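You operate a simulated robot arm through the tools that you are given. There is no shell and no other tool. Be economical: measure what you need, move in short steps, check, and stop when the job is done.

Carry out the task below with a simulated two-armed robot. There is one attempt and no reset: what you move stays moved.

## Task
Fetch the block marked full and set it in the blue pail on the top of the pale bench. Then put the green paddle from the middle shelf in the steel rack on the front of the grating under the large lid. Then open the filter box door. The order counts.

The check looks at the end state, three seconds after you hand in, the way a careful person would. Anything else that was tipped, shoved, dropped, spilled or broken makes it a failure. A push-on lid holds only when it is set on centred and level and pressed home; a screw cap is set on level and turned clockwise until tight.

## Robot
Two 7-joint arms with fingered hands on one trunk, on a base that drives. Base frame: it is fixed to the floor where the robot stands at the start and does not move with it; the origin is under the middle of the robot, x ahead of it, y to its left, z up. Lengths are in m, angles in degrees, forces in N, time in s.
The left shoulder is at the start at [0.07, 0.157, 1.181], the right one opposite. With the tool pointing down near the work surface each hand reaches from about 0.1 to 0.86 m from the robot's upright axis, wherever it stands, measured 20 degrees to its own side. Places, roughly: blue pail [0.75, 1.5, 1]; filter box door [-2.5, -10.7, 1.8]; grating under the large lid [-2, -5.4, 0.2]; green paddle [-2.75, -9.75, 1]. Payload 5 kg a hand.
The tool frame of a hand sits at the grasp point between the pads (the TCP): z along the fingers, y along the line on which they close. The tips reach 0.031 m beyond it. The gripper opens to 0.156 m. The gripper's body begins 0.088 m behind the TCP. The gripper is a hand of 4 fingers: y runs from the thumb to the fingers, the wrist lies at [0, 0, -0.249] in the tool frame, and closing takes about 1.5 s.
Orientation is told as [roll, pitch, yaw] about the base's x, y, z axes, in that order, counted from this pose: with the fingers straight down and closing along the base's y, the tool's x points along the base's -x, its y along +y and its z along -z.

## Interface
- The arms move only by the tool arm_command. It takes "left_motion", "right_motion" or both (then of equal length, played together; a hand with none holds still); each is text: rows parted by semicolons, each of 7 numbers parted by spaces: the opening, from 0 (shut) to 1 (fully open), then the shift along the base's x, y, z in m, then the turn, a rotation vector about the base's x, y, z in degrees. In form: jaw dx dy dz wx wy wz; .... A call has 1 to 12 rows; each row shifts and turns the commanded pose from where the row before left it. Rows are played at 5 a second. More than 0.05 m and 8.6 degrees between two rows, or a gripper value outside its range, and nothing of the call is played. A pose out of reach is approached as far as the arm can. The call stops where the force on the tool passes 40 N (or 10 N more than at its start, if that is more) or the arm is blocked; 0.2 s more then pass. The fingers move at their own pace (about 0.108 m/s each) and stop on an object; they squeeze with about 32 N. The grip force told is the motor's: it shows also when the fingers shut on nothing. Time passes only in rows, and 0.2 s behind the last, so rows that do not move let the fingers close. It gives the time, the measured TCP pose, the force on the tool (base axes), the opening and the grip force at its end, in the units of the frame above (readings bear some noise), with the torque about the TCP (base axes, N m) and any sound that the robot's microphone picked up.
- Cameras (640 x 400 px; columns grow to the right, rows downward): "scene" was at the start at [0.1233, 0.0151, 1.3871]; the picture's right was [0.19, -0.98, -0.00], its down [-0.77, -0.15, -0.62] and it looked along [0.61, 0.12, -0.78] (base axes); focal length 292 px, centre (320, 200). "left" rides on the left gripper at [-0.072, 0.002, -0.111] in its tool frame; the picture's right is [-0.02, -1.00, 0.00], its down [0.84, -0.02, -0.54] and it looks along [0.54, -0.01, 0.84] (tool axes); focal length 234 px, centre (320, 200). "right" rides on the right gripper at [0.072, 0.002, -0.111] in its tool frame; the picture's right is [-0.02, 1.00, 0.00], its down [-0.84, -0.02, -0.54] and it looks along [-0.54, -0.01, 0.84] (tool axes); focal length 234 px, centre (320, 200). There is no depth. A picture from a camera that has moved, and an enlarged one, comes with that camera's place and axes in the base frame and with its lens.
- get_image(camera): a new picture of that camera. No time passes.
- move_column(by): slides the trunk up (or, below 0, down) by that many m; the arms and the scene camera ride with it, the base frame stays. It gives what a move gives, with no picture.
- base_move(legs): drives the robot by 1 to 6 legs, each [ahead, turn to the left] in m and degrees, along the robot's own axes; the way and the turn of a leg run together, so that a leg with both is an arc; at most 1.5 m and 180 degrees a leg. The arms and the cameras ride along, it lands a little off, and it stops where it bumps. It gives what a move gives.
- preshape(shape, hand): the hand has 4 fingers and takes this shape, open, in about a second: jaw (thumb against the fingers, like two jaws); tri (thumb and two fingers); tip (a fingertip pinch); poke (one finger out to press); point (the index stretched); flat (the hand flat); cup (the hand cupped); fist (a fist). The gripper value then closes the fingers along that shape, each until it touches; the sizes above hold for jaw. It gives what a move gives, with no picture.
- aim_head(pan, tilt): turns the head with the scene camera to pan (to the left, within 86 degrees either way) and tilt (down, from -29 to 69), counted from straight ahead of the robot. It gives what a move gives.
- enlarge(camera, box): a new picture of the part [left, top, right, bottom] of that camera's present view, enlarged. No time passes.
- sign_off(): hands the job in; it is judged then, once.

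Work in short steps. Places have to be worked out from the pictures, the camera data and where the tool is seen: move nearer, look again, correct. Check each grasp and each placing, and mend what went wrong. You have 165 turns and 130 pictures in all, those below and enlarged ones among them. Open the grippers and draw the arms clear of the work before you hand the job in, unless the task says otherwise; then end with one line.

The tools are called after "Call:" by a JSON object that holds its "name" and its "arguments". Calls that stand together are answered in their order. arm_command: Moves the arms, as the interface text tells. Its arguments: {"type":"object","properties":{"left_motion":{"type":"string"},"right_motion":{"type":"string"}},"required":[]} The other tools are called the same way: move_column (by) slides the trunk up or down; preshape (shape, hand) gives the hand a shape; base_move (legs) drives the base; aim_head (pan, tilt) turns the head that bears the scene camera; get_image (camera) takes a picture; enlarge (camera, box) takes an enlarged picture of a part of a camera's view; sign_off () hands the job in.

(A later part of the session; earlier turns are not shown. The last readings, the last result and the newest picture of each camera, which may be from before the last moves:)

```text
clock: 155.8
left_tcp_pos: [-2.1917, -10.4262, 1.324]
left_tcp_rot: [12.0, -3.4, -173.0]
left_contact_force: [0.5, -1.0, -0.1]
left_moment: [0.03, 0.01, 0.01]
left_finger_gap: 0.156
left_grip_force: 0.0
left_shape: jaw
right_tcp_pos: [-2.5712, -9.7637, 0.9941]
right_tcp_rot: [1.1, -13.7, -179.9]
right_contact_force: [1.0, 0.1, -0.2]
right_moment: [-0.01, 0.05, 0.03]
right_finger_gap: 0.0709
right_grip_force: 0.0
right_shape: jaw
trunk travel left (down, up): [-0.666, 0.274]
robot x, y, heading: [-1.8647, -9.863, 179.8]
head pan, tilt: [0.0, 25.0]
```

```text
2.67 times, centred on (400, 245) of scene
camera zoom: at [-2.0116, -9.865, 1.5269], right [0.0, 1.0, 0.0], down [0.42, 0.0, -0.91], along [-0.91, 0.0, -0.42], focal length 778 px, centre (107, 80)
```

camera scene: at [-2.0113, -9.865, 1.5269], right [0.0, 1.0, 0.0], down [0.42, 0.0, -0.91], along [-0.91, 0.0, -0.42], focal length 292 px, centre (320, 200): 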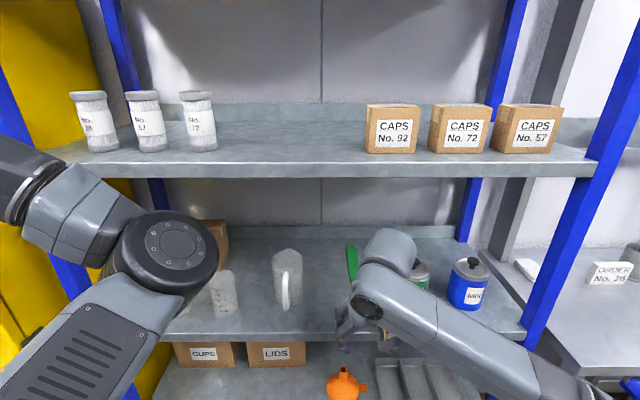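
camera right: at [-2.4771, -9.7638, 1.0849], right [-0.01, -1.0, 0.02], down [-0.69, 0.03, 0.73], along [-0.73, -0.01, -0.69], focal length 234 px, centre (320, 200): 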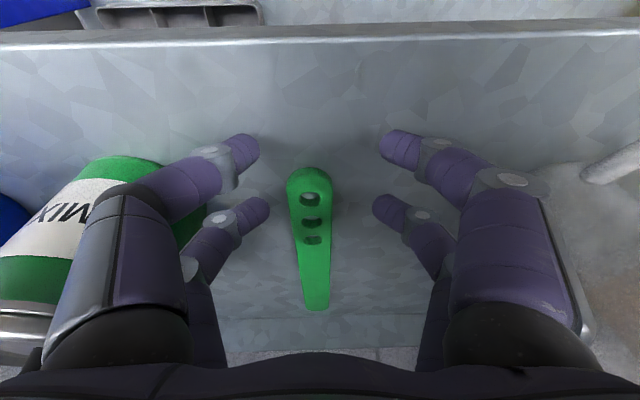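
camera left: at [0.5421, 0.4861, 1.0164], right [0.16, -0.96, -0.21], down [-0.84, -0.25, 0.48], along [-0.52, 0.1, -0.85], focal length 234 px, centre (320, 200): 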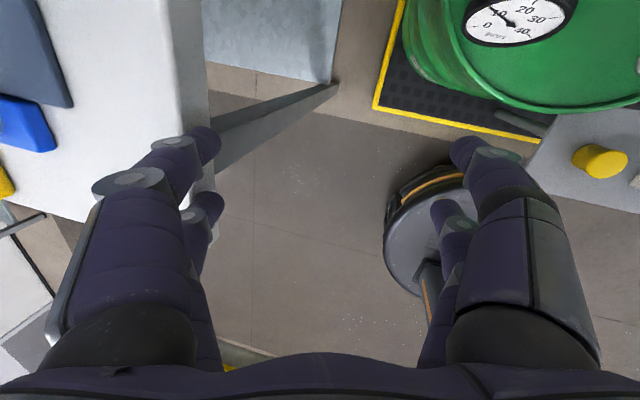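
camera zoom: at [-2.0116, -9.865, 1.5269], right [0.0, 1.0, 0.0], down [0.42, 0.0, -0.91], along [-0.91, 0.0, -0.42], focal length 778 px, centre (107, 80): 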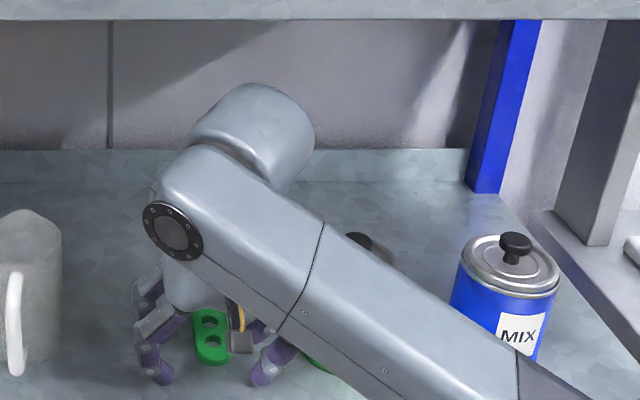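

The can is close to the +y finger, so I'll narrow the opening slightly to 0.38 to pull the links inward, then advance the last 0.06 m gently.

Call:
{"name": "arm_command", "arguments": {"right_motion": "0.38 0 0 0 0 0 0; 0.38 0 0 0 0 0 0; 0.38 -0.02 -0.001 0 0 0 0; 0.38 -0.02 0 0 0 0 0; 0.38 -0.02 0 0 0 0 0; 0.38 0 0 0 0 0 0"}}

Call:
{"name": "get_image", "arguments": {"camera": "right"}}

```text
clock: 157.2
left_tcp_pos: [-2.1921, -10.4272, 1.3228]
left_tcp_rot: [12.1, -3.5, -173.0]
left_contact_force: [-0.1, 0.5, 0.0]
left_moment: [-0.02, -0.01, 0.02]
left_finger_gap: 0.1558
left_grip_force: 0.1
left_shape: jaw
right_tcp_pos: [-2.6332, -9.7656, 0.9923]
right_tcp_rot: [1.1, -13.7, -179.8]
right_contact_force: [-0.5, -0.8, -0.1]
right_moment: [0.01, 0.02, 0.01]
right_finger_gap: 0.0597
right_grip_force: 0.1
right_shape: jaw
trunk travel left (down, up): [-0.666, 0.274]
robot x, y, heading: [-1.8676, -9.8665, 179.7]
head pan, tilt: [0.0, 25.0]
```

```text
69 pictures are left
camera right: at [-2.5377, -9.765, 1.084], right [-0.01, -1.0, 0.03], down [-0.69, 0.03, 0.73], along [-0.73, -0.01, -0.69], focal length 234 px, centre (320, 200)
```

right: 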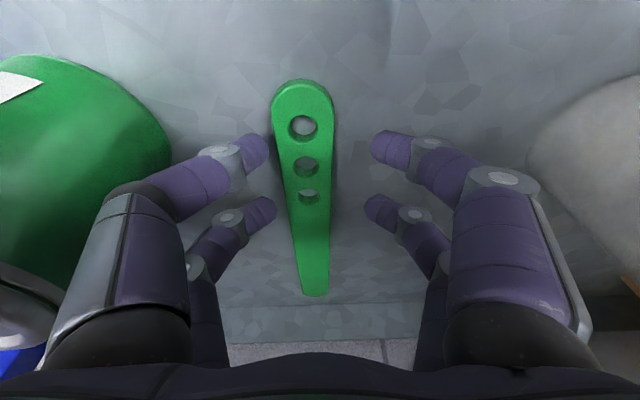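

Both finger pairs straddle the paddle and no contact shows. I'll lower until just above the shelf and recentre slightly.

Call:
{"name": "arm_command", "arguments": {"right_motion": "0.38 0 0.004 -0.006 0 0 0; 0.38 0 0.002 -0.005 0 0 0; 0.38 0 0 0 0 0 0"}}

Call:
{"name": "get_image", "arguments": {"camera": "right"}}

```text
clock: 158.0
left_tcp_pos: [-2.1889, -10.4274, 1.3232]
left_tcp_rot: [12.1, -3.5, -173.0]
left_contact_force: [-0.7, 0.3, -0.4]
left_moment: [0.0, 0.03, 0.01]
left_finger_gap: 0.1558
left_grip_force: 0.0
left_shape: jaw
right_tcp_pos: [-2.6308, -9.7597, 0.9877]
right_tcp_rot: [1.3, -14.2, -179.8]
right_contact_force: [-2.7, -0.7, 25.5]
right_moment: [0.49, -0.39, -0.12]
right_finger_gap: 0.0599
right_grip_force: 0.0
right_shape: jaw
trunk travel left (down, up): [-0.666, 0.274]
robot x, y, heading: [-1.8688, -9.863, 180.1]
head pan, tilt: [0.0, 25.0]
```

```text
68 pictures are left
camera right: at [-2.5361, -9.759, 1.0782], right [-0.01, -1.0, 0.03], down [-0.68, 0.03, 0.73], along [-0.73, -0.01, -0.68], focal length 234 px, centre (320, 200)
```

right: 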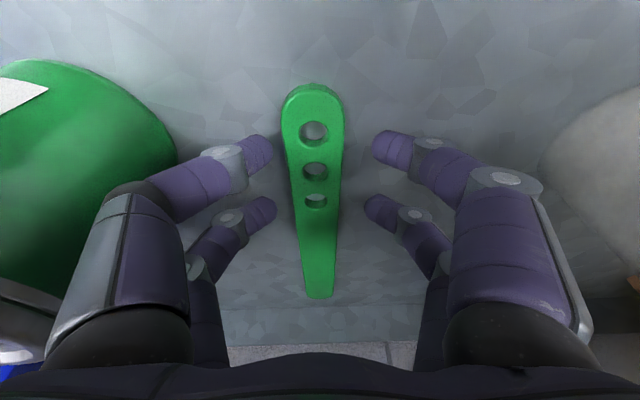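

The near pair touches the shelf. I'll ease up 4 mm, reduce the pitch by 10° so both pairs sit level, then close.

Call:
{"name": "arm_command", "arguments": {"right_motion": "0.38 0 0 0.006 0 0 0; 0.38 0 0 0 -0.5 -5 0; 0.38 0 0 0 -0.5 -5 0; 0.38 0 0 -0.004 0 0 0; 0.38 0 0 0 0 0 0"}}

Call:
{"name": "get_image", "arguments": {"camera": "scene"}}

```text
clock: 159.2
left_tcp_pos: [-2.1911, -10.4258, 1.3237]
left_tcp_rot: [12.1, -3.4, -173.1]
left_contact_force: [0.2, 0.3, -0.3]
left_moment: [0.01, 0.02, -0.01]
left_finger_gap: 0.1561
left_grip_force: 0.2
left_shape: jaw
right_tcp_pos: [-2.6325, -9.7584, 0.9841]
right_tcp_rot: [2.0, -3.7, -179.9]
right_contact_force: [0.0, 1.1, 9.0]
right_moment: [0.4, -0.27, 0.05]
right_finger_gap: 0.0599
right_grip_force: 0.1
right_shape: jaw
trunk travel left (down, up): [-0.666, 0.274]
robot x, y, heading: [-1.8684, -9.871, 179.8]
head pan, tilt: [0.0, 25.0]
```

```text
67 pictures are left
camera scene: at [-2.0113, -9.8656, 1.527], right [0.0, 1.0, 0.0], down [0.42, 0.0, -0.91], along [-0.91, 0.0, -0.42], focal length 292 px, centre (320, 200)
```

scene: 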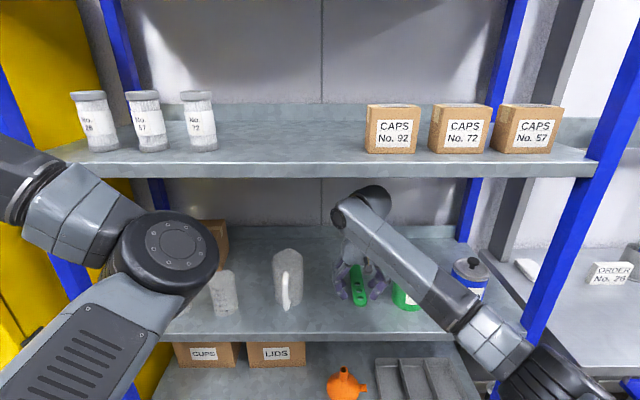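

Contact is light at 9 N. I'll correct the 2° roll and close the fingers.

Call:
{"name": "arm_command", "arguments": {"right_motion": "0.38 0 0 0.001 2 0 0; 0.38 0 0 -0.003 0 0 0; 0.2 0 0 0 0 0 0; 0 0 0 0 0 0 0; 0 0 0 0 0 0 0; 0 0 0 0 0 0 0; 0 0 0 0 0 0 0"}}

Call:
{"name": "get_image", "arguments": {"camera": "right"}}

```text
clock: 161.0
left_tcp_pos: [-2.1917, -10.4274, 1.3223]
left_tcp_rot: [12.1, -3.5, -173.0]
left_contact_force: [0.7, 0.4, -0.3]
left_moment: [0.0, -0.04, -0.01]
left_finger_gap: 0.1562
left_grip_force: 0.1
left_shape: jaw
right_tcp_pos: [-2.6347, -9.7605, 0.9888]
right_tcp_rot: [0.3, -4.4, -179.9]
right_contact_force: [4.8, -0.5, 15.9]
right_moment: [0.09, 0.1, -0.07]
right_finger_gap: 0.022
right_grip_force: 31.5
right_shape: jaw
trunk travel left (down, up): [-0.666, 0.274]
robot x, y, heading: [-1.8715, -9.8662, 179.7]
head pan, tilt: [0.0, 25.0]
stopped in row 7 (right hand): the force on the tool passed its limit at 40 N (the readings are from after the stop); the commanded pose is now the measured one
```

```text
66 pictures are left
camera right: at [-2.5554, -9.7615, 1.0951], right [-0.02, -1.0, 0.01], down [-0.79, 0.02, 0.61], along [-0.61, 0.01, -0.79], focal length 234 px, centre (320, 200)
```

right: 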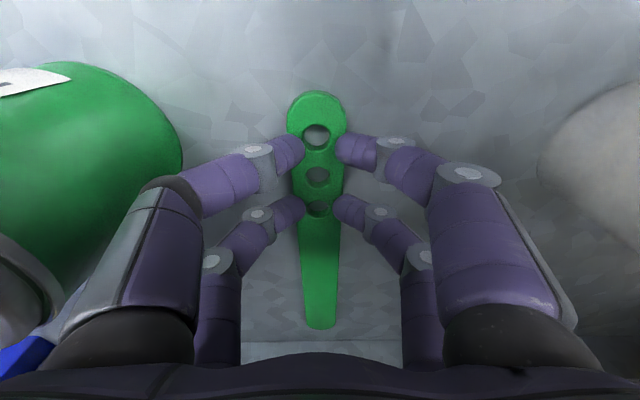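

Both pairs hold the paddle near its holes. I'll lift 2.5 cm and check.

Call:
{"name": "arm_command", "arguments": {"right_motion": "0 0 0 0.01 0 0 0; 0 0 0 0.015 0 0 0; 0 0 0 0 0 0 0"}}

Call:
{"name": "get_image", "arguments": {"camera": "right"}}

Call:
{"name": "enlarge", "arguments": {"camera": "scene", "box": [280, 170, 520, 320]}}

```text
clock: 161.8
left_tcp_pos: [-2.1933, -10.4272, 1.3244]
left_tcp_rot: [12.2, -3.4, -173.1]
left_contact_force: [0.6, -0.6, 0.4]
left_moment: [0.0, -0.04, 0.0]
left_finger_gap: 0.1559
left_grip_force: 0.0
left_shape: jaw
right_tcp_pos: [-2.6335, -9.7605, 1.01]
right_tcp_rot: [0.2, -4.0, -179.6]
right_contact_force: [0.4, -0.2, -0.4]
right_moment: [-0.02, -0.05, -0.01]
right_finger_gap: 0.0206
right_grip_force: 31.9
right_shape: jaw
trunk travel left (down, up): [-0.666, 0.274]
robot x, y, heading: [-1.8731, -9.8662, 179.8]
head pan, tilt: [0.0, 25.0]
```

```text
65 pictures are left
camera right: at [-2.5559, -9.7616, 1.116], right [-0.02, -1.0, 0.01], down [-0.8, 0.02, 0.6], along [-0.6, 0.01, -0.8], focal length 234 px, centre (320, 200)
```

right: 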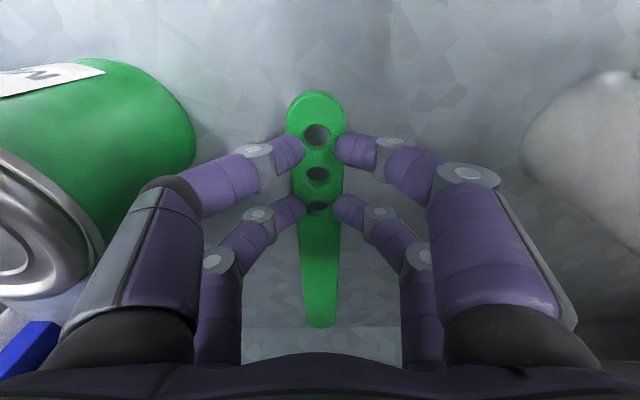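

```text
2.67 times, centred on (400, 245) of scene
camera zoom: at [-2.0129, -9.8654, 1.5267], right [0.0, 1.0, 0.0], down [0.42, 0.0, -0.91], along [-0.91, 0.0, -0.42], focal length 778 px, centre (107, 80)
```

zoom: 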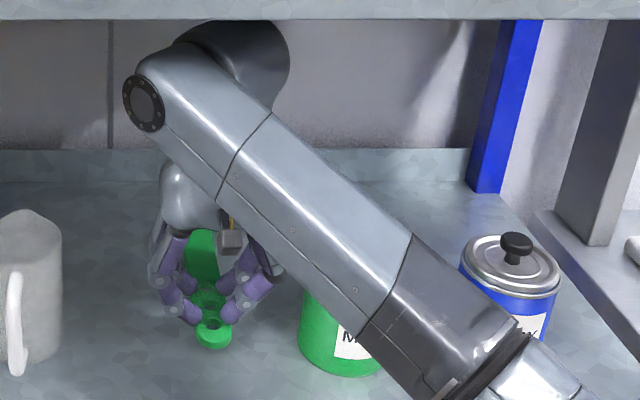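

The paddle is held level. I'll withdraw it straight out: first with the arm, then by backing the base.

Call:
{"name": "arm_command", "arguments": {"right_motion": "0 0.03 0 0 0 0 0; 0 0.03 0 0 0 0 0; 0 0.03 0 0 0 0 0; 0 0.03 0 0 0 0 0; 0 0.02 0 0 0 0 0; 0 0 0 0 0 0 0"}}

Call:
{"name": "base_move", "arguments": {"legs": [[-0.15, 0], [-0.17, 0]]}}

Call:
{"name": "get_image", "arguments": {"camera": "scene"}}

Call:
{"name": "get_image", "arguments": {"camera": "right"}}

```text
clock: 163.2
left_tcp_pos: [-2.1935, -10.4265, 1.3232]
left_tcp_rot: [12.2, -3.3, -173.0]
left_contact_force: [0.0, -0.6, 0.2]
left_moment: [0.01, -0.04, 0.01]
left_finger_gap: 0.1559
left_grip_force: 0.1
left_shape: jaw
right_tcp_pos: [-2.4948, -9.7611, 1.0086]
right_tcp_rot: [0.2, -4.0, -179.7]
right_contact_force: [-0.3, -0.4, -1.9]
right_moment: [-0.02, -0.06, 0.02]
right_finger_gap: 0.021
right_grip_force: 32.2
right_shape: jaw
trunk travel left (down, up): [-0.666, 0.274]
robot x, y, heading: [-1.8701, -9.8673, 179.7]
head pan, tilt: [0.0, 25.0]
```

```text
clock: 165.7
left_tcp_pos: [-1.8718, -10.4275, 1.3236]
left_tcp_rot: [12.1, -3.2, -173.0]
left_contact_force: [-1.8, -0.3, -0.3]
left_moment: [0.03, -0.04, -0.03]
left_finger_gap: 0.156
left_grip_force: 0.0
left_shape: jaw
right_tcp_pos: [-2.1733, -9.7629, 1.008]
right_tcp_rot: [0.2, -3.9, -179.8]
right_contact_force: [-0.1, -0.6, -2.1]
right_moment: [0.0, -0.09, 0.04]
right_finger_gap: 0.0211
right_grip_force: 31.7
right_shape: jaw
trunk travel left (down, up): [-0.666, 0.274]
robot x, y, heading: [-1.5442, -9.8667, 179.9]
head pan, tilt: [0.0, 25.0]
```

```text
63 pictures are left
camera scene: at [-1.6919, -9.8664, 1.5264], right [0.0, 1.0, 0.0], down [0.42, 0.0, -0.91], along [-0.91, 0.0, -0.42], focal length 292 px, centre (320, 200)
```

scene: 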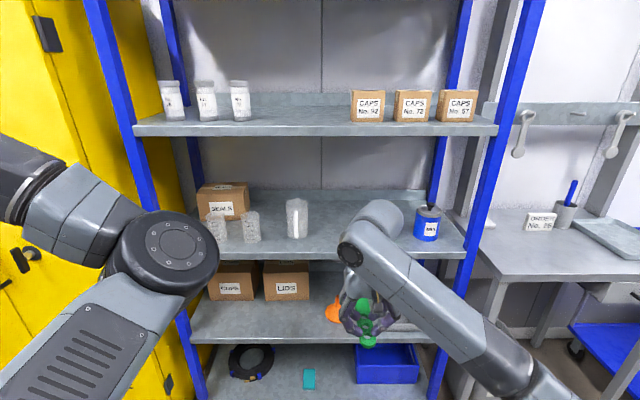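

```text
62 pictures are left
camera right: at [-2.0952, -9.7636, 1.1143], right [-0.02, -1.0, 0.01], down [-0.8, 0.02, 0.6], along [-0.6, 0.01, -0.8], focal length 234 px, centre (320, 200)
```

right: 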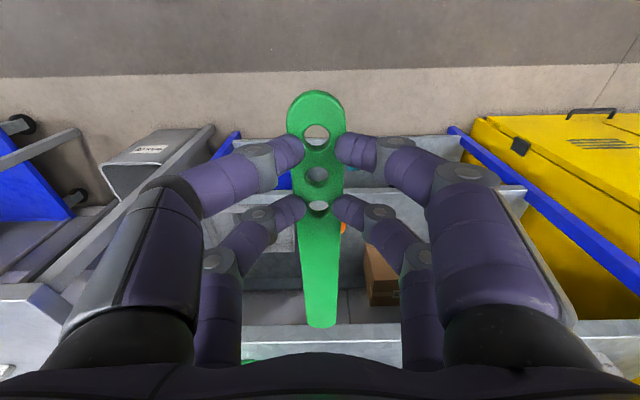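

The paddle is out cleanly. I'll raise the trunk 0.2 m for clearance, turn right to face up the aisle, and drive back.

Call:
{"name": "move_column", "arguments": {"by": 0.2}}

Call:
{"name": "base_move", "arguments": {"legs": [[0, -84]]}}

Call:
{"name": "get_image", "arguments": {"camera": "scene"}}

```text
clock: 167.8
left_tcp_pos: [-1.8692, -10.4282, 1.5227]
left_tcp_rot: [12.1, -3.3, -173.0]
left_contact_force: [-0.2, -0.2, -0.1]
left_moment: [-0.03, 0.01, 0.0]
left_finger_gap: 0.1562
left_grip_force: 0.1
left_shape: jaw
right_tcp_pos: [-2.1712, -9.7619, 1.2095]
right_tcp_rot: [0.3, -4.0, -179.8]
right_contact_force: [-0.1, -0.1, -1.1]
right_moment: [0.01, -0.05, -0.03]
right_finger_gap: 0.021
right_grip_force: 31.9
right_shape: jaw
trunk travel left (down, up): [-0.866, 0.074]
robot x, y, heading: [-1.5446, -9.8666, 180.1]
head pan, tilt: [0.0, 25.0]
```

```text
clock: 171.8
left_tcp_pos: [-2.1415, -9.6143, 1.5231]
left_tcp_rot: [12.1, -3.3, 103.9]
left_contact_force: [0.4, -0.1, -0.1]
left_moment: [-0.01, 0.0, 0.03]
left_finger_gap: 0.1561
left_grip_force: 0.2
left_shape: jaw
right_tcp_pos: [-1.5174, -9.2344, 1.2099]
right_tcp_rot: [0.2, -4.1, 97.1]
right_contact_force: [-0.1, 0.0, -1.1]
right_moment: [-0.06, 0.03, -0.01]
right_finger_gap: 0.0209
right_grip_force: 32.1
right_shape: jaw
trunk travel left (down, up): [-0.866, 0.074]
robot x, y, heading: [-1.5442, -9.8645, 96.9]
head pan, tilt: [0.0, 25.0]
```

```text
61 pictures are left
camera scene: at [-1.5641, -9.7253, 1.7268], right [0.99, 0.12, 0.0], down [0.05, -0.42, -0.91], along [-0.11, 0.9, -0.42], focal length 292 px, centre (320, 200)
```

scene: 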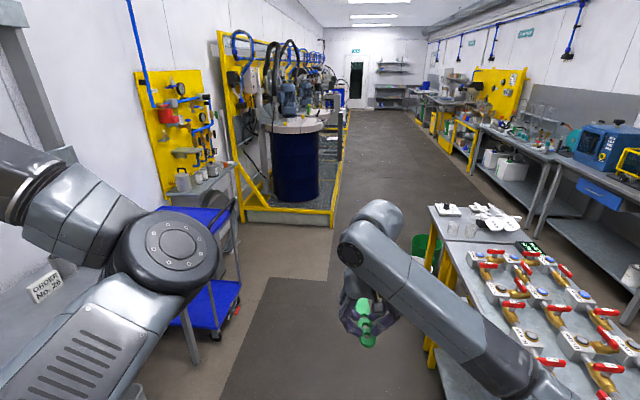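

The way back is clear. I'll drive up the aisle, jog right past the buckets, and stop near the grating.

Call:
{"name": "base_move", "arguments": {"legs": [[0, 1], [1.4, 0], [0, -8], [0.85, 0], [0, -27], [1.3, 0]]}}

Call:
{"name": "base_move", "arguments": {"legs": [[0, 27], [0.6, 0]]}}

Call:
{"name": "aim_head", "arguments": {"pan": 60, "tilt": 30}}

Call:
{"name": "get_image", "arguments": {"camera": "scene"}}

Call:
{"name": "get_image", "arguments": {"camera": "right"}}

```text
clock: 191.3
left_tcp_pos: [-1.4687, -5.9328, 1.5239]
left_tcp_rot: [12.2, -3.4, 69.5]
left_contact_force: [0.4, -0.4, -0.4]
left_moment: [0.05, 0.02, 0.0]
left_finger_gap: 0.1559
left_grip_force: 0.1
left_shape: jaw
right_tcp_pos: [-0.7387, -5.9719, 1.2099]
right_tcp_rot: [0.2, -4.0, 62.6]
right_contact_force: [0.2, 0.4, -0.5]
right_moment: [-0.05, 0.06, 0.01]
right_finger_gap: 0.0207
right_grip_force: 31.6
right_shape: jaw
trunk travel left (down, up): [-0.866, 0.074]
robot x, y, heading: [-1.1204, -6.4818, 62.1]
head pan, tilt: [0.0, 25.0]
```

```text
clock: 196.0
left_tcp_pos: [-1.6751, -5.5633, 1.5229]
left_tcp_rot: [12.2, -3.4, 96.9]
left_contact_force: [-0.5, -0.1, -0.1]
left_moment: [0.01, -0.01, 0.0]
left_finger_gap: 0.1557
left_grip_force: 0.1
left_shape: jaw
right_tcp_pos: [-1.0086, -5.2617, 1.2105]
right_tcp_rot: [0.2, -4.1, 90.2]
right_contact_force: [-0.3, 0.0, -0.1]
right_moment: [-0.05, 0.01, 0.04]
right_finger_gap: 0.0207
right_grip_force: 32.0
right_shape: jaw
trunk travel left (down, up): [-0.866, 0.074]
robot x, y, heading: [-1.1162, -5.8853, 89.8]
head pan, tilt: [0.0, 25.0]
```

```text
clock: 197.3
left_tcp_pos: [-1.6759, -5.5612, 1.5228]
left_tcp_rot: [12.1, -3.5, 97.0]
left_contact_force: [0.5, 0.0, -0.1]
left_moment: [0.05, 0.02, 0.01]
left_finger_gap: 0.156
left_grip_force: 0.1
left_shape: jaw
right_tcp_pos: [-1.0098, -5.26, 1.2091]
right_tcp_rot: [0.2, -4.1, 90.1]
right_contact_force: [0.2, -0.3, -0.8]
right_moment: [-0.05, 0.01, -0.03]
right_finger_gap: 0.0208
right_grip_force: 31.8
right_shape: jaw
trunk travel left (down, up): [-0.866, 0.074]
robot x, y, heading: [-1.1151, -5.8868, 89.6]
head pan, tilt: [60.0, 30.0]
```

```text
60 pictures are left
camera scene: at [-1.1947, -5.7891, 1.7188], right [0.5, 0.86, 0.0], down [0.43, -0.25, -0.87], along [-0.75, 0.44, -0.5], focal length 292 px, centre (320, 200)
```

scene: 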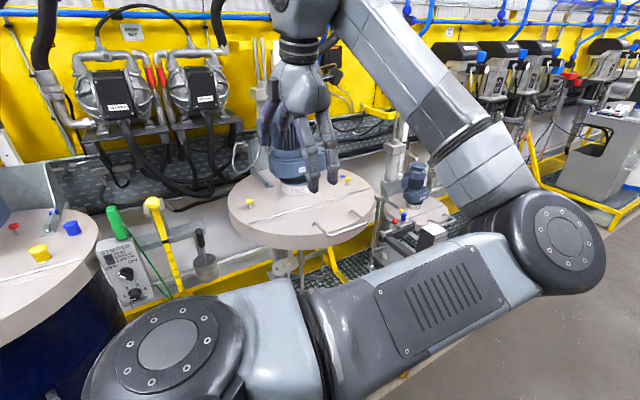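

```text
59 pictures are left
camera right: at [-1.012, -5.3408, 1.3155], right [-1.0, 0.02, 0.01], down [0.02, 0.8, 0.6], along [0.01, 0.6, -0.8], focal length 234 px, centre (320, 200)
```

right: 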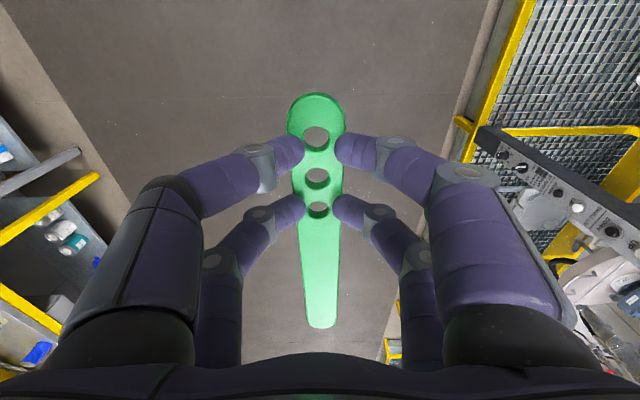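

I'll move up to y≈-5.6, lower the trunk so the paddle passes under the lid (at about z 1.1), and turn to face the grating.

Call:
{"name": "base_move", "arguments": {"legs": [[0.28, 0]]}}

Call:
{"name": "move_column", "arguments": {"by": -0.35}}

Call:
{"name": "base_move", "arguments": {"legs": [[0, 90]]}}

Call:
{"name": "aim_head", "arguments": {"pan": 0, "tilt": 35}}

Call:
{"name": "get_image", "arguments": {"camera": "scene"}}

```text
clock: 199.2
left_tcp_pos: [-1.6754, -5.2901, 1.5227]
left_tcp_rot: [12.1, -3.4, 97.1]
left_contact_force: [0.0, -1.0, 0.2]
left_moment: [0.03, -0.04, -0.03]
left_finger_gap: 0.1558
left_grip_force: 0.1
left_shape: jaw
right_tcp_pos: [-1.0115, -4.9868, 1.2096]
right_tcp_rot: [0.1, -4.1, 90.4]
right_contact_force: [-0.9, -0.5, -0.9]
right_moment: [-0.04, -0.02, -0.02]
right_finger_gap: 0.0211
right_grip_force: 31.6
right_shape: jaw
trunk travel left (down, up): [-0.866, 0.074]
robot x, y, heading: [-1.1117, -5.6091, 90.0]
head pan, tilt: [60.0, 30.0]
```

```text
clock: 202.6
left_tcp_pos: [-1.6754, -5.2882, 1.1718]
left_tcp_rot: [12.0, -3.4, 97.1]
left_contact_force: [0.7, 0.9, -0.3]
left_moment: [-0.01, 0.0, 0.0]
left_finger_gap: 0.1559
left_grip_force: 0.2
left_shape: jaw
right_tcp_pos: [-1.0103, -4.9859, 0.861]
right_tcp_rot: [0.1, -4.1, 90.4]
right_contact_force: [0.9, -0.7, -0.3]
right_moment: [-0.03, 0.0, 0.03]
right_finger_gap: 0.0209
right_grip_force: 32.0
right_shape: jaw
trunk travel left (down, up): [-0.516, 0.424]
robot x, y, heading: [-1.1157, -5.6106, 90.1]
head pan, tilt: [60.0, 30.0]
```

```text
clock: 206.9
left_tcp_pos: [-1.4335, -6.1732, 1.1728]
left_tcp_rot: [12.1, -3.5, -172.6]
left_contact_force: [0.7, 0.4, 0.5]
left_moment: [0.02, 0.02, -0.04]
left_finger_gap: 0.1559
left_grip_force: 0.1
left_shape: jaw
right_tcp_pos: [-1.7413, -5.5092, 0.8591]
right_tcp_rot: [0.2, -4.1, -179.2]
right_contact_force: [0.7, -0.1, -1.1]
right_moment: [0.01, -0.08, 0.01]
right_finger_gap: 0.0207
right_grip_force: 31.9
right_shape: jaw
trunk travel left (down, up): [-0.516, 0.424]
robot x, y, heading: [-1.1117, -5.6101, -179.8]
head pan, tilt: [60.0, 30.0]
```

```text
clock: 208.2
left_tcp_pos: [-1.4336, -6.1729, 1.1729]
left_tcp_rot: [12.0, -3.4, -172.5]
left_contact_force: [1.1, -0.1, -0.4]
left_moment: [-0.03, 0.04, 0.01]
left_finger_gap: 0.1559
left_grip_force: 0.1
left_shape: jaw
right_tcp_pos: [-1.7416, -5.5103, 0.8582]
right_tcp_rot: [0.3, -4.0, -179.3]
right_contact_force: [-0.3, 0.4, -0.1]
right_moment: [-0.03, -0.08, 0.0]
right_finger_gap: 0.0205
right_grip_force: 31.9
right_shape: jaw
trunk travel left (down, up): [-0.516, 0.424]
robot x, y, heading: [-1.117, -5.6073, -179.7]
head pan, tilt: [0.0, 35.0]
```

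```text
58 pictures are left
camera scene: at [-1.2544, -5.6105, 1.361], right [-0.01, 1.0, 0.0], down [0.57, 0.0, -0.82], along [-0.82, -0.01, -0.57], focal length 292 px, centre (320, 200)
```

scene: 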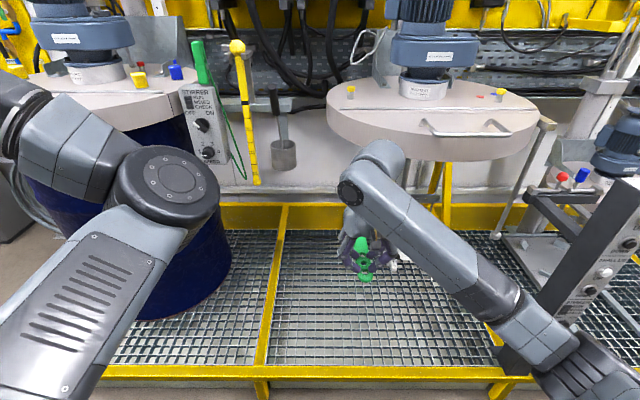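

I see the bay clearly: it spans y from -5.83 to -4.95, and the front bar is at x≈-1.80. I'll lower the trunk 0.45 m, drive 0.12 m closer, and shift the hand to y≈-5.40.

Call:
{"name": "move_column", "arguments": {"by": -0.45}}

Call:
{"name": "base_move", "arguments": {"legs": [[0.12, 0]]}}

Call:
{"name": "arm_command", "arguments": {"right_motion": "0 0 0.03 0 0 0 0; 0 0 0.03 0 0 0 0; 0 0 0.03 0 0 0 0; 0 -0.02 0.02 0 0 0 0; 0 -0.02 0 0 0 0 0; 0 0 0 0 0 0 0"}}

Call:
{"name": "aim_head", "arguments": {"pan": 0, "tilt": 45}}

Call:
{"name": "get_image", "arguments": {"camera": "scene"}}

Call:
{"name": "get_image", "arguments": {"camera": "right"}}

```text
refused: -0.45 is not a number from -0.4 to 0.4
```

```text
clock: 209.4
left_tcp_pos: [-1.5592, -6.1736, 1.173]
left_tcp_rot: [12.0, -3.3, -172.5]
left_contact_force: [-0.4, 0.9, 0.1]
left_moment: [0.0, -0.01, -0.01]
left_finger_gap: 0.1561
left_grip_force: 0.1
left_shape: jaw
right_tcp_pos: [-1.8652, -5.5094, 0.86]
right_tcp_rot: [0.2, -4.0, -179.3]
right_contact_force: [0.1, 0.1, -1.0]
right_moment: [0.01, -0.12, 0.0]
right_finger_gap: 0.0208
right_grip_force: 32.8
right_shape: jaw
trunk travel left (down, up): [-0.516, 0.424]
robot x, y, heading: [-1.2378, -5.6086, -179.8]
head pan, tilt: [0.0, 35.0]
```

```text
clock: 210.8
left_tcp_pos: [-1.5477, -6.1769, 1.174]
left_tcp_rot: [12.0, -3.8, -172.7]
left_contact_force: [-0.9, -0.1, -1.1]
left_moment: [0.01, 0.06, 0.03]
left_finger_gap: 0.1558
left_grip_force: 0.1
left_shape: jaw
right_tcp_pos: [-1.897, -5.4041, 0.8659]
right_tcp_rot: [0.1, -4.6, -179.1]
right_contact_force: [-0.1, -0.3, -0.2]
right_moment: [0.03, -0.06, -0.04]
right_finger_gap: 0.0207
right_grip_force: 31.4
right_shape: jaw
trunk travel left (down, up): [-0.516, 0.424]
robot x, y, heading: [-1.2347, -5.612, -179.8]
head pan, tilt: [0.0, 35.0]
```

```text
clock: 211.6
left_tcp_pos: [-1.5499, -6.1769, 1.1744]
left_tcp_rot: [11.7, -3.8, -172.5]
left_contact_force: [-0.1, 0.8, 0.1]
left_moment: [0.0, 0.01, -0.01]
left_finger_gap: 0.1559
left_grip_force: 0.1
left_shape: jaw
right_tcp_pos: [-1.8976, -5.4032, 0.8664]
right_tcp_rot: [0.1, -4.6, -179.1]
right_contact_force: [-0.2, 0.3, -1.2]
right_moment: [-0.02, -0.09, -0.03]
right_finger_gap: 0.0204
right_grip_force: 32.3
right_shape: jaw
trunk travel left (down, up): [-0.516, 0.424]
robot x, y, heading: [-1.24, -5.6117, -179.9]
head pan, tilt: [0.0, 45.0]
```

```text
57 pictures are left
camera scene: at [-1.3601, -5.615, 1.3473], right [0.0, 1.0, 0.0], down [0.7, 0.01, -0.71], along [-0.71, 0.0, -0.7], focal length 292 px, centre (320, 200)
```

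scene: 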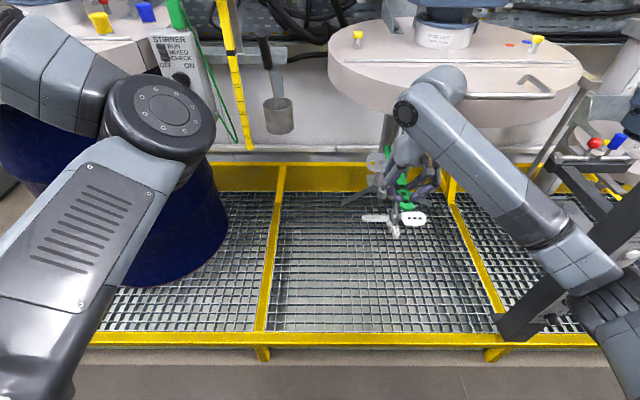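

```text
56 pictures are left
camera right: at [-1.8182, -5.4047, 0.9719], right [-0.01, -1.0, 0.0], down [-0.79, 0.01, 0.61], along [-0.61, 0.0, -0.79], focal length 234 px, centre (320, 200)
```

right: 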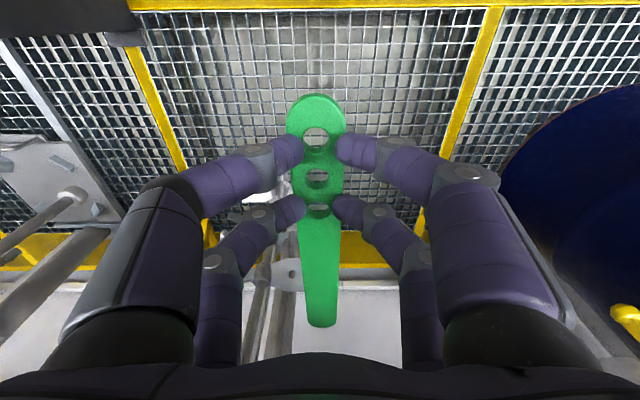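

An agitator shaft with blades hangs under the lid near (-2.2, -5.3), so the paddle tip must stay away from it. I'll pull back slightly and yaw the hand 56° so the paddle points away from the blades, more parallel to the front edge.

Call:
{"name": "arm_command", "arguments": {"right_motion": "0 0.03 0 0 0 0 0; 0 0.01 0 0 0 0 8; 0 0 0 0 0 0 8; 0 0 0 0 0 0 8; 0 0 0 0 0 0 8; 0 0 0 0 0 0 8; 0 0 0 0 0 0 8; 0 0 0 0 0 0 8; 0 0 0 0 0 0 0"}}

Call:
{"name": "get_image", "arguments": {"camera": "scene"}}

Call:
{"name": "get_image", "arguments": {"camera": "right"}}

```text
clock: 213.6
left_tcp_pos: [-1.556, -6.1737, 1.1735]
left_tcp_rot: [11.9, -3.5, -172.5]
left_contact_force: [-0.6, 0.5, -0.7]
left_moment: [-0.02, 0.0, 0.01]
left_finger_gap: 0.1561
left_grip_force: 0.1
left_shape: jaw
right_tcp_pos: [-1.8641, -5.4013, 0.8584]
right_tcp_rot: [0.2, -4.1, -123.2]
right_contact_force: [0.0, 0.6, -1.6]
right_moment: [0.11, -0.04, -0.02]
right_finger_gap: 0.0206
right_grip_force: 32.0
right_shape: jaw
trunk travel left (down, up): [-0.516, 0.424]
robot x, y, heading: [-1.2339, -5.6115, -179.9]
head pan, tilt: [0.0, 45.0]
```

```text
55 pictures are left
camera scene: at [-1.3696, -5.6119, 1.3463], right [0.0, 1.0, 0.0], down [0.71, 0.0, -0.71], along [-0.71, 0.0, -0.71], focal length 292 px, centre (320, 200)
```

scene: 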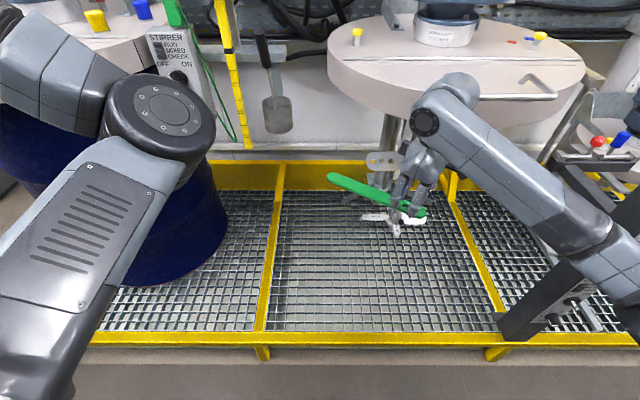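

```text
54 pictures are left
camera right: at [-1.8209, -5.3363, 0.966], right [0.82, -0.57, 0.01], down [-0.45, -0.66, 0.6], along [-0.34, -0.5, -0.8], focal length 234 px, centre (320, 200)
```

right: 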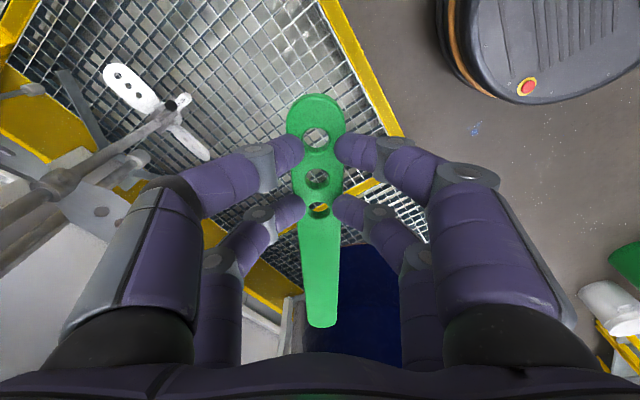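

The agitator hub is at about (-2.27, -5.28), well away from the paddle now. I'll lower the trunk 0.4 m and check.

Call:
{"name": "move_column", "arguments": {"by": -0.4}}

Call:
{"name": "get_image", "arguments": {"camera": "scene"}}

Call:
{"name": "get_image", "arguments": {"camera": "right"}}

```text
clock: 217.4
left_tcp_pos: [-1.5571, -6.1733, 0.7724]
left_tcp_rot: [12.1, -3.4, -172.5]
left_contact_force: [-0.7, -0.3, 0.6]
left_moment: [-0.02, 0.0, 0.01]
left_finger_gap: 0.1555
left_grip_force: 0.0
left_shape: jaw
right_tcp_pos: [-1.865, -5.3993, 0.4593]
right_tcp_rot: [0.2, -4.2, -123.4]
right_contact_force: [0.1, 0.1, -0.6]
right_moment: [0.07, -0.05, 0.03]
right_finger_gap: 0.0205
right_grip_force: 31.3
right_shape: jaw
trunk travel left (down, up): [-0.116, 0.824]
robot x, y, heading: [-1.2387, -5.6115, -179.7]
head pan, tilt: [0.0, 45.0]
```

```text
53 pictures are left
camera scene: at [-1.371, -5.6109, 0.9462], right [0.0, 1.0, 0.0], down [0.71, 0.0, -0.71], along [-0.71, 0.0, -0.71], focal length 292 px, centre (320, 200)
```

scene: 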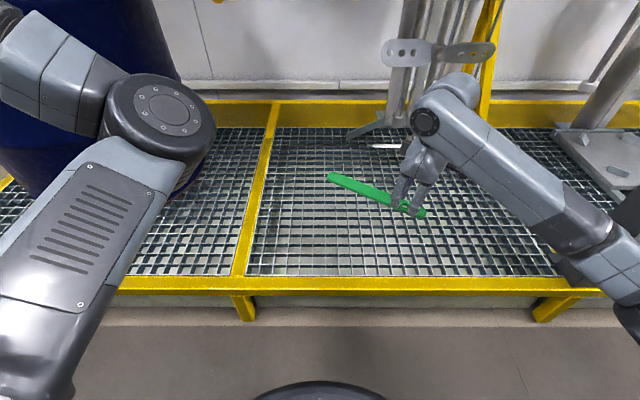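

```text
52 pictures are left
camera right: at [-1.822, -5.3351, 0.5654], right [0.82, -0.57, 0.01], down [-0.46, -0.65, 0.6], along [-0.34, -0.5, -0.8], focal length 234 px, centre (320, 200)
```

right: 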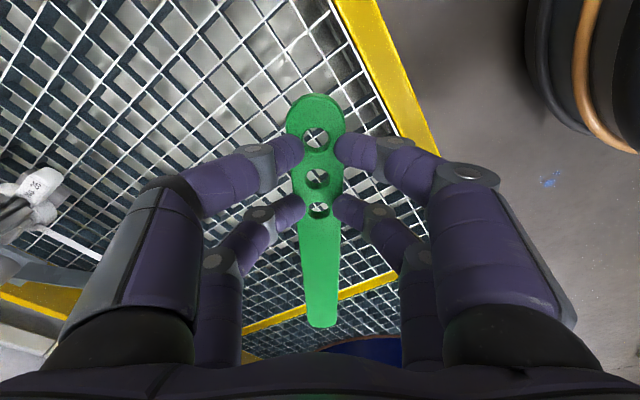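

I'll shift the hand 5 cm deeper to stay clear of the front bar, then lower toward the grating.

Call:
{"name": "arm_command", "arguments": {"right_motion": "0 -0.025 0.01 0 0 0 0; 0 -0.025 0.01 0 0 0 0; 0 0 0 -0.04 0 0 0; 0 0 0 -0.04 0 0 0; 0 0 0 -0.04 0 0 0; 0 0 0 -0.03 0 0 0; 0 0 0 0 0 0 0"}}

Call:
{"name": "get_image", "arguments": {"camera": "scene"}}

Call:
{"name": "get_image", "arguments": {"camera": "right"}}

```text
clock: 219.0
left_tcp_pos: [-1.557, -6.1741, 0.7739]
left_tcp_rot: [12.1, -3.4, -172.6]
left_contact_force: [-0.5, 0.0, 0.3]
left_moment: [0.0, 0.0, 0.04]
left_finger_gap: 0.156
left_grip_force: 0.0
left_shape: jaw
right_tcp_pos: [-1.9153, -5.3818, 0.3084]
right_tcp_rot: [0.2, -4.1, -123.3]
right_contact_force: [-0.2, 0.1, -1.6]
right_moment: [0.04, -0.04, 0.01]
right_finger_gap: 0.0209
right_grip_force: 31.8
right_shape: jaw
trunk travel left (down, up): [-0.116, 0.824]
robot x, y, heading: [-1.2385, -5.6142, -179.9]
head pan, tilt: [0.0, 45.0]
```

```text
51 pictures are left
camera scene: at [-1.3712, -5.6109, 0.9462], right [0.0, 1.0, 0.0], down [0.71, 0.0, -0.71], along [-0.71, 0.0, -0.71], focal length 292 px, centre (320, 200)
```

scene: 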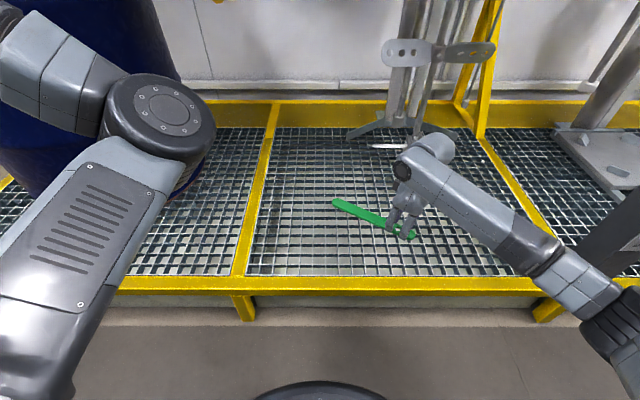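

```text
50 pictures are left
camera right: at [-1.8718, -5.3158, 0.4146], right [0.82, -0.57, 0.01], down [-0.46, -0.65, 0.6], along [-0.34, -0.5, -0.8], focal length 234 px, centre (320, 200)
```

right: 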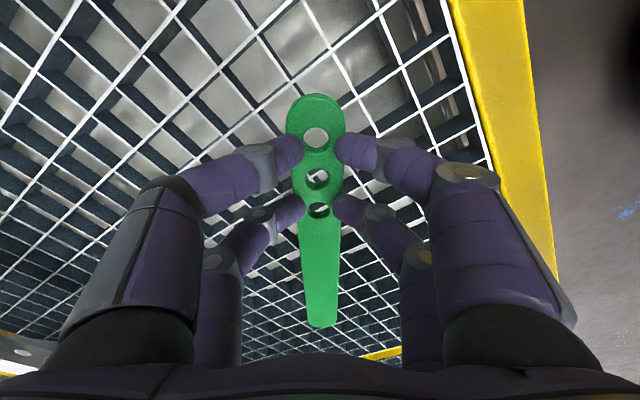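

All clear. I'll lower in 1 cm steps until contact.

Call:
{"name": "arm_command", "arguments": {"right_motion": "0 0 0 -0.02 0 0 0; 0 0 0 -0.01 0 0 0; 0 0 0 -0.01 0 0 0; 0 0 0 -0.005 0 0 0; 0 0 0 -0.005 0 0 0; 0 0 0 0 0 0 0"}}

```text
clock: 220.4
left_tcp_pos: [-1.5571, -6.1723, 0.7733]
left_tcp_rot: [12.1, -3.4, -172.6]
left_contact_force: [-0.4, -0.4, 0.1]
left_moment: [-0.01, -0.01, 0.01]
left_finger_gap: 0.1558
left_grip_force: 0.0
left_shape: jaw
right_tcp_pos: [-1.9154, -5.3805, 0.2596]
right_tcp_rot: [0.1, -4.2, -123.3]
right_contact_force: [0.3, -0.3, 3.9]
right_moment: [-0.14, 0.16, -0.02]
right_finger_gap: 0.0204
right_grip_force: 32.2
right_shape: jaw
trunk travel left (down, up): [-0.116, 0.824]
robot x, y, heading: [-1.2423, -5.6119, -179.9]
head pan, tilt: [0.0, 45.0]
```

A light contact of about 4 N shows the paddle is reaching the grating. I'll nudge down a little more and look.

Call:
{"name": "arm_command", "arguments": {"right_motion": "0 0 0 -0.004 0 0 0; 0 0 0 -0.003 0 0 0; 0 0 0 0 0 0 0"}}

Call:
{"name": "enlarge", "arguments": {"camera": "scene", "box": [300, 150, 460, 250]}}

```text
clock: 221.1
left_tcp_pos: [-1.5558, -6.1739, 0.7732]
left_tcp_rot: [12.0, -3.3, -172.7]
left_contact_force: [0.2, 0.2, 0.2]
left_moment: [0.0, -0.01, -0.01]
left_finger_gap: 0.1559
left_grip_force: 0.0
left_shape: jaw
right_tcp_pos: [-1.9179, -5.3824, 0.2614]
right_tcp_rot: [-0.3, -4.4, -123.3]
right_contact_force: [3.9, -0.7, 18.0]
right_moment: [0.18, -0.35, -0.02]
right_finger_gap: 0.0203
right_grip_force: 31.9
right_shape: jaw
trunk travel left (down, up): [-0.116, 0.824]
robot x, y, heading: [-1.2399, -5.6117, -179.9]
head pan, tilt: [0.0, 45.0]
stopped in row 3 (right hand): the force on the tool passed its limit at 42 N (the readings are from after the stop); the commanded pose is now the measured one
```

```text
4.00 times, centred on (380, 200) of scene
camera zoom: at [-1.3694, -5.6114, 0.9463], right [0.0, 1.0, 0.0], down [0.71, 0.0, -0.71], along [-0.71, 0.0, -0.71], focal length 1168 px, centre (80, 200)
```

zoom: 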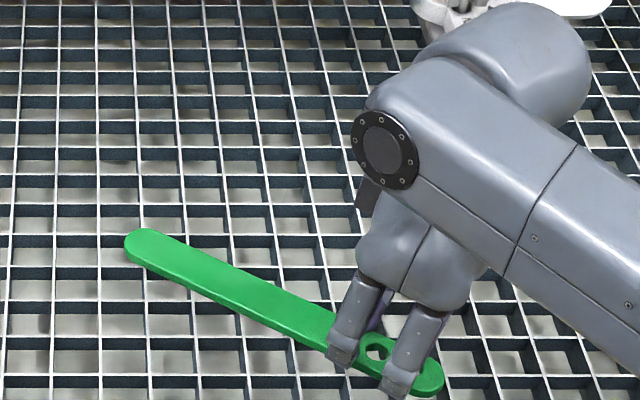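

The paddle rests on the grating. I'll release it, opening moderately, and lift straight up.

Call:
{"name": "arm_command", "arguments": {"right_motion": "0.15 0 0 0 0 0 0; 0.25 0 0 0 0 0 0; 0.4 0 0 0 0 0 0; 0.4 0 0 0 0 0 0; 0.4 0 0 0.02 0 0 0; 0.4 0 0 0.03 0 0 0; 0.4 0 0 0.04 0 0 0; 0.4 0 0 0.04 0 0 0; 0.4 0.02 0 0.04 0 0 0; 0.4 0.03 0 0.03 0 0 0; 0.4 0.03 0 0.03 0 0 0"}}

Call:
{"name": "get_image", "arguments": {"camera": "scene"}}

Call:
{"name": "get_image", "arguments": {"camera": "right"}}

```text
clock: 223.5
left_tcp_pos: [-1.5567, -6.1742, 0.7721]
left_tcp_rot: [12.2, -3.5, -172.6]
left_contact_force: [-1.1, 0.6, -0.7]
left_moment: [-0.01, -0.03, 0.0]
left_finger_gap: 0.1558
left_grip_force: 0.1
left_shape: jaw
right_tcp_pos: [-1.8362, -5.3807, 0.4864]
right_tcp_rot: [0.0, -4.4, -123.3]
right_contact_force: [0.9, -0.2, -0.3]
right_moment: [-0.01, -0.01, -0.01]
right_finger_gap: 0.0623
right_grip_force: 0.1
right_shape: jaw
trunk travel left (down, up): [-0.116, 0.824]
robot x, y, heading: [-1.2365, -5.6112, -179.6]
head pan, tilt: [0.0, 45.0]
```

```text
48 pictures are left
camera scene: at [-1.3707, -5.6109, 0.9462], right [0.0, 1.0, 0.0], down [0.71, 0.0, -0.71], along [-0.71, 0.0, -0.71], focal length 292 px, centre (320, 200)
```

scene: 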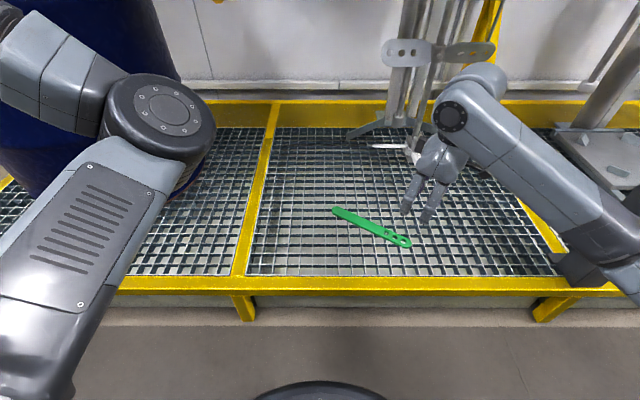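

```text
47 pictures are left
camera right: at [-1.7924, -5.3149, 0.5923], right [0.82, -0.57, 0.0], down [-0.45, -0.65, 0.61], along [-0.34, -0.5, -0.8], focal length 234 px, centre (320, 200)
```

right: 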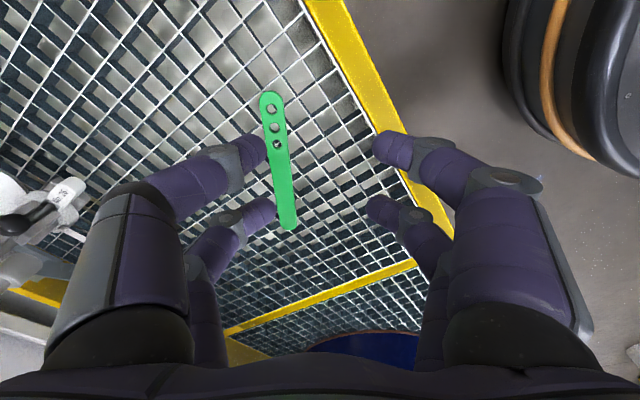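

The paddle lies flat on the front of the grating. I'll back off, restore the hand yaw, and raise the trunk.

Call:
{"name": "base_move", "arguments": {"legs": [[-0.25, 0]]}}

Call:
{"name": "move_column", "arguments": {"by": 0.4}}

Call:
{"name": "arm_command", "arguments": {"right_motion": "0.4 0 0 0 0 0 -8; 0.4 0 0 0 0 0 -8; 0.4 0 0 0 0 0 -8; 0.4 0 0 0 0 0 -8; 0.4 0 0 0 0 0 -8; 0.4 0 0 0 0 0 -8; 0.4 0 0 0 0 0 -8; 0.4 0 0 0 0 0 0"}}

Call:
{"name": "move_column", "arguments": {"by": 0.35}}

Call:
{"name": "get_image", "arguments": {"camera": "scene"}}

```text
clock: 225.3
left_tcp_pos: [-1.309, -6.1724, 0.7733]
left_tcp_rot: [12.1, -3.4, -172.5]
left_contact_force: [0.6, 0.1, 0.0]
left_moment: [0.0, 0.0, -0.01]
left_finger_gap: 0.1558
left_grip_force: 0.0
left_shape: jaw
right_tcp_pos: [-1.5918, -5.382, 0.4864]
right_tcp_rot: [-0.1, -4.3, -123.1]
right_contact_force: [-0.5, 0.3, -0.4]
right_moment: [-0.02, -0.02, 0.0]
right_finger_gap: 0.0624
right_grip_force: 0.1
right_shape: jaw
trunk travel left (down, up): [-0.116, 0.824]
robot x, y, heading: [-0.993, -5.612, -179.5]
head pan, tilt: [0.0, 45.0]
```

```text
clock: 229.1
left_tcp_pos: [-1.3093, -6.1731, 1.1744]
left_tcp_rot: [12.1, -3.4, -172.4]
left_contact_force: [0.3, -0.2, 0.6]
left_moment: [0.03, 0.04, 0.0]
left_finger_gap: 0.1559
left_grip_force: 0.1
left_shape: jaw
right_tcp_pos: [-1.5924, -5.3808, 0.8858]
right_tcp_rot: [0.1, -4.3, -123.1]
right_contact_force: [0.4, -0.1, 0.5]
right_moment: [-0.01, 0.01, -0.02]
right_finger_gap: 0.0622
right_grip_force: 0.0
right_shape: jaw
trunk travel left (down, up): [-0.516, 0.424]
robot x, y, heading: [-0.9906, -5.6099, -179.4]
head pan, tilt: [0.0, 45.0]
```

```text
clock: 230.9
left_tcp_pos: [-1.3099, -6.1727, 1.1719]
left_tcp_rot: [12.1, -3.4, -172.4]
left_contact_force: [0.0, -0.9, 0.3]
left_moment: [0.03, -0.01, -0.02]
left_finger_gap: 0.156
left_grip_force: 0.1
left_shape: jaw
right_tcp_pos: [-1.5911, -5.3813, 0.886]
right_tcp_rot: [-0.1, -4.3, -179.1]
right_contact_force: [0.1, 0.0, 0.1]
right_moment: [0.01, -0.01, 0.0]
right_finger_gap: 0.0624
right_grip_force: 0.0
right_shape: jaw
trunk travel left (down, up): [-0.516, 0.424]
robot x, y, heading: [-0.9924, -5.6095, -179.7]
head pan, tilt: [0.0, 45.0]
```

```text
clock: 234.3
left_tcp_pos: [-1.3091, -6.1729, 1.5227]
left_tcp_rot: [12.1, -3.4, -172.4]
left_contact_force: [0.5, -0.1, 0.6]
left_moment: [-0.02, -0.02, 0.03]
left_finger_gap: 0.156
left_grip_force: 0.1
left_shape: jaw
right_tcp_pos: [-1.5909, -5.3813, 1.2367]
right_tcp_rot: [0.1, -4.3, -179.1]
right_contact_force: [0.0, -0.3, -0.5]
right_moment: [0.01, -0.01, 0.01]
right_finger_gap: 0.0621
right_grip_force: 0.1
right_shape: jaw
trunk travel left (down, up): [-0.866, 0.074]
robot x, y, heading: [-0.9901, -5.6091, -179.5]
head pan, tilt: [0.0, 45.0]
```

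```text
46 pictures are left
camera scene: at [-1.125, -5.61, 1.6961], right [-0.01, 1.0, 0.0], down [0.71, 0.01, -0.71], along [-0.71, -0.01, -0.71], focal length 292 px, centre (320, 200)
```

scene: 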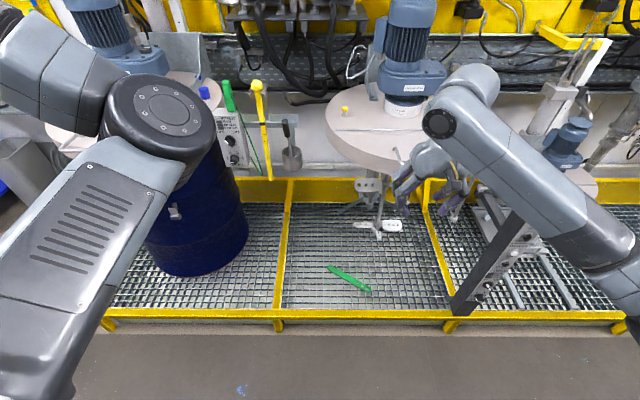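

Next is the filter box. I'll turn to face down the aisle and follow the same path past the buckets.

Call:
{"name": "base_move", "arguments": {"legs": [[0, 90], [0.62, 0], [0, -27], [1.4, 0], [0, 27], [1.4, 0]]}}

Call:
{"name": "aim_head", "arguments": {"pan": -20, "tilt": 0}}

Call:
{"name": "get_image", "arguments": {"camera": "scene"}}

```text
clock: 257.4
left_tcp_pos: [-1.1086, -9.1941, 1.5234]
left_tcp_rot: [12.1, -3.4, -84.7]
left_contact_force: [0.4, -0.3, 0.4]
left_moment: [-0.02, -0.01, 0.02]
left_finger_gap: 0.156
left_grip_force: 0.1
left_shape: jaw
right_tcp_pos: [-1.912, -9.445, 1.2359]
right_tcp_rot: [0.0, -4.3, -91.4]
right_contact_force: [0.1, 0.3, 0.3]
right_moment: [-0.02, 0.0, -0.02]
right_finger_gap: 0.0624
right_grip_force: 0.2
right_shape: jaw
trunk travel left (down, up): [-0.866, 0.074]
robot x, y, heading: [-1.6605, -8.8556, -91.9]
head pan, tilt: [0.0, 45.0]
```

```text
clock: 258.5
left_tcp_pos: [-1.1104, -9.1957, 1.5237]
left_tcp_rot: [12.1, -3.5, -84.7]
left_contact_force: [-1.0, 0.9, 0.5]
left_moment: [-0.05, 0.02, 0.01]
left_finger_gap: 0.1557
left_grip_force: 0.2
left_shape: jaw
right_tcp_pos: [-1.9138, -9.4438, 1.2356]
right_tcp_rot: [-0.1, -4.3, -91.4]
right_contact_force: [-0.4, -0.2, 0.7]
right_moment: [-0.02, 0.0, -0.02]
right_finger_gap: 0.0622
right_grip_force: 0.0
right_shape: jaw
trunk travel left (down, up): [-0.866, 0.074]
robot x, y, heading: [-1.6602, -8.8555, -91.9]
head pan, tilt: [-20.0, 0.0]
```

```text
45 pictures are left
camera scene: at [-1.6966, -8.9885, 1.7671], right [-0.93, 0.37, 0.0], down [0.0, 0.0, -1.0], along [-0.37, -0.93, 0.0], focal length 292 px, centre (320, 200)
```

scene: 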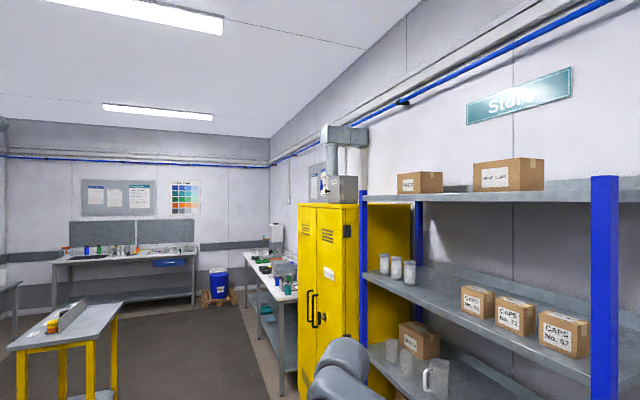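

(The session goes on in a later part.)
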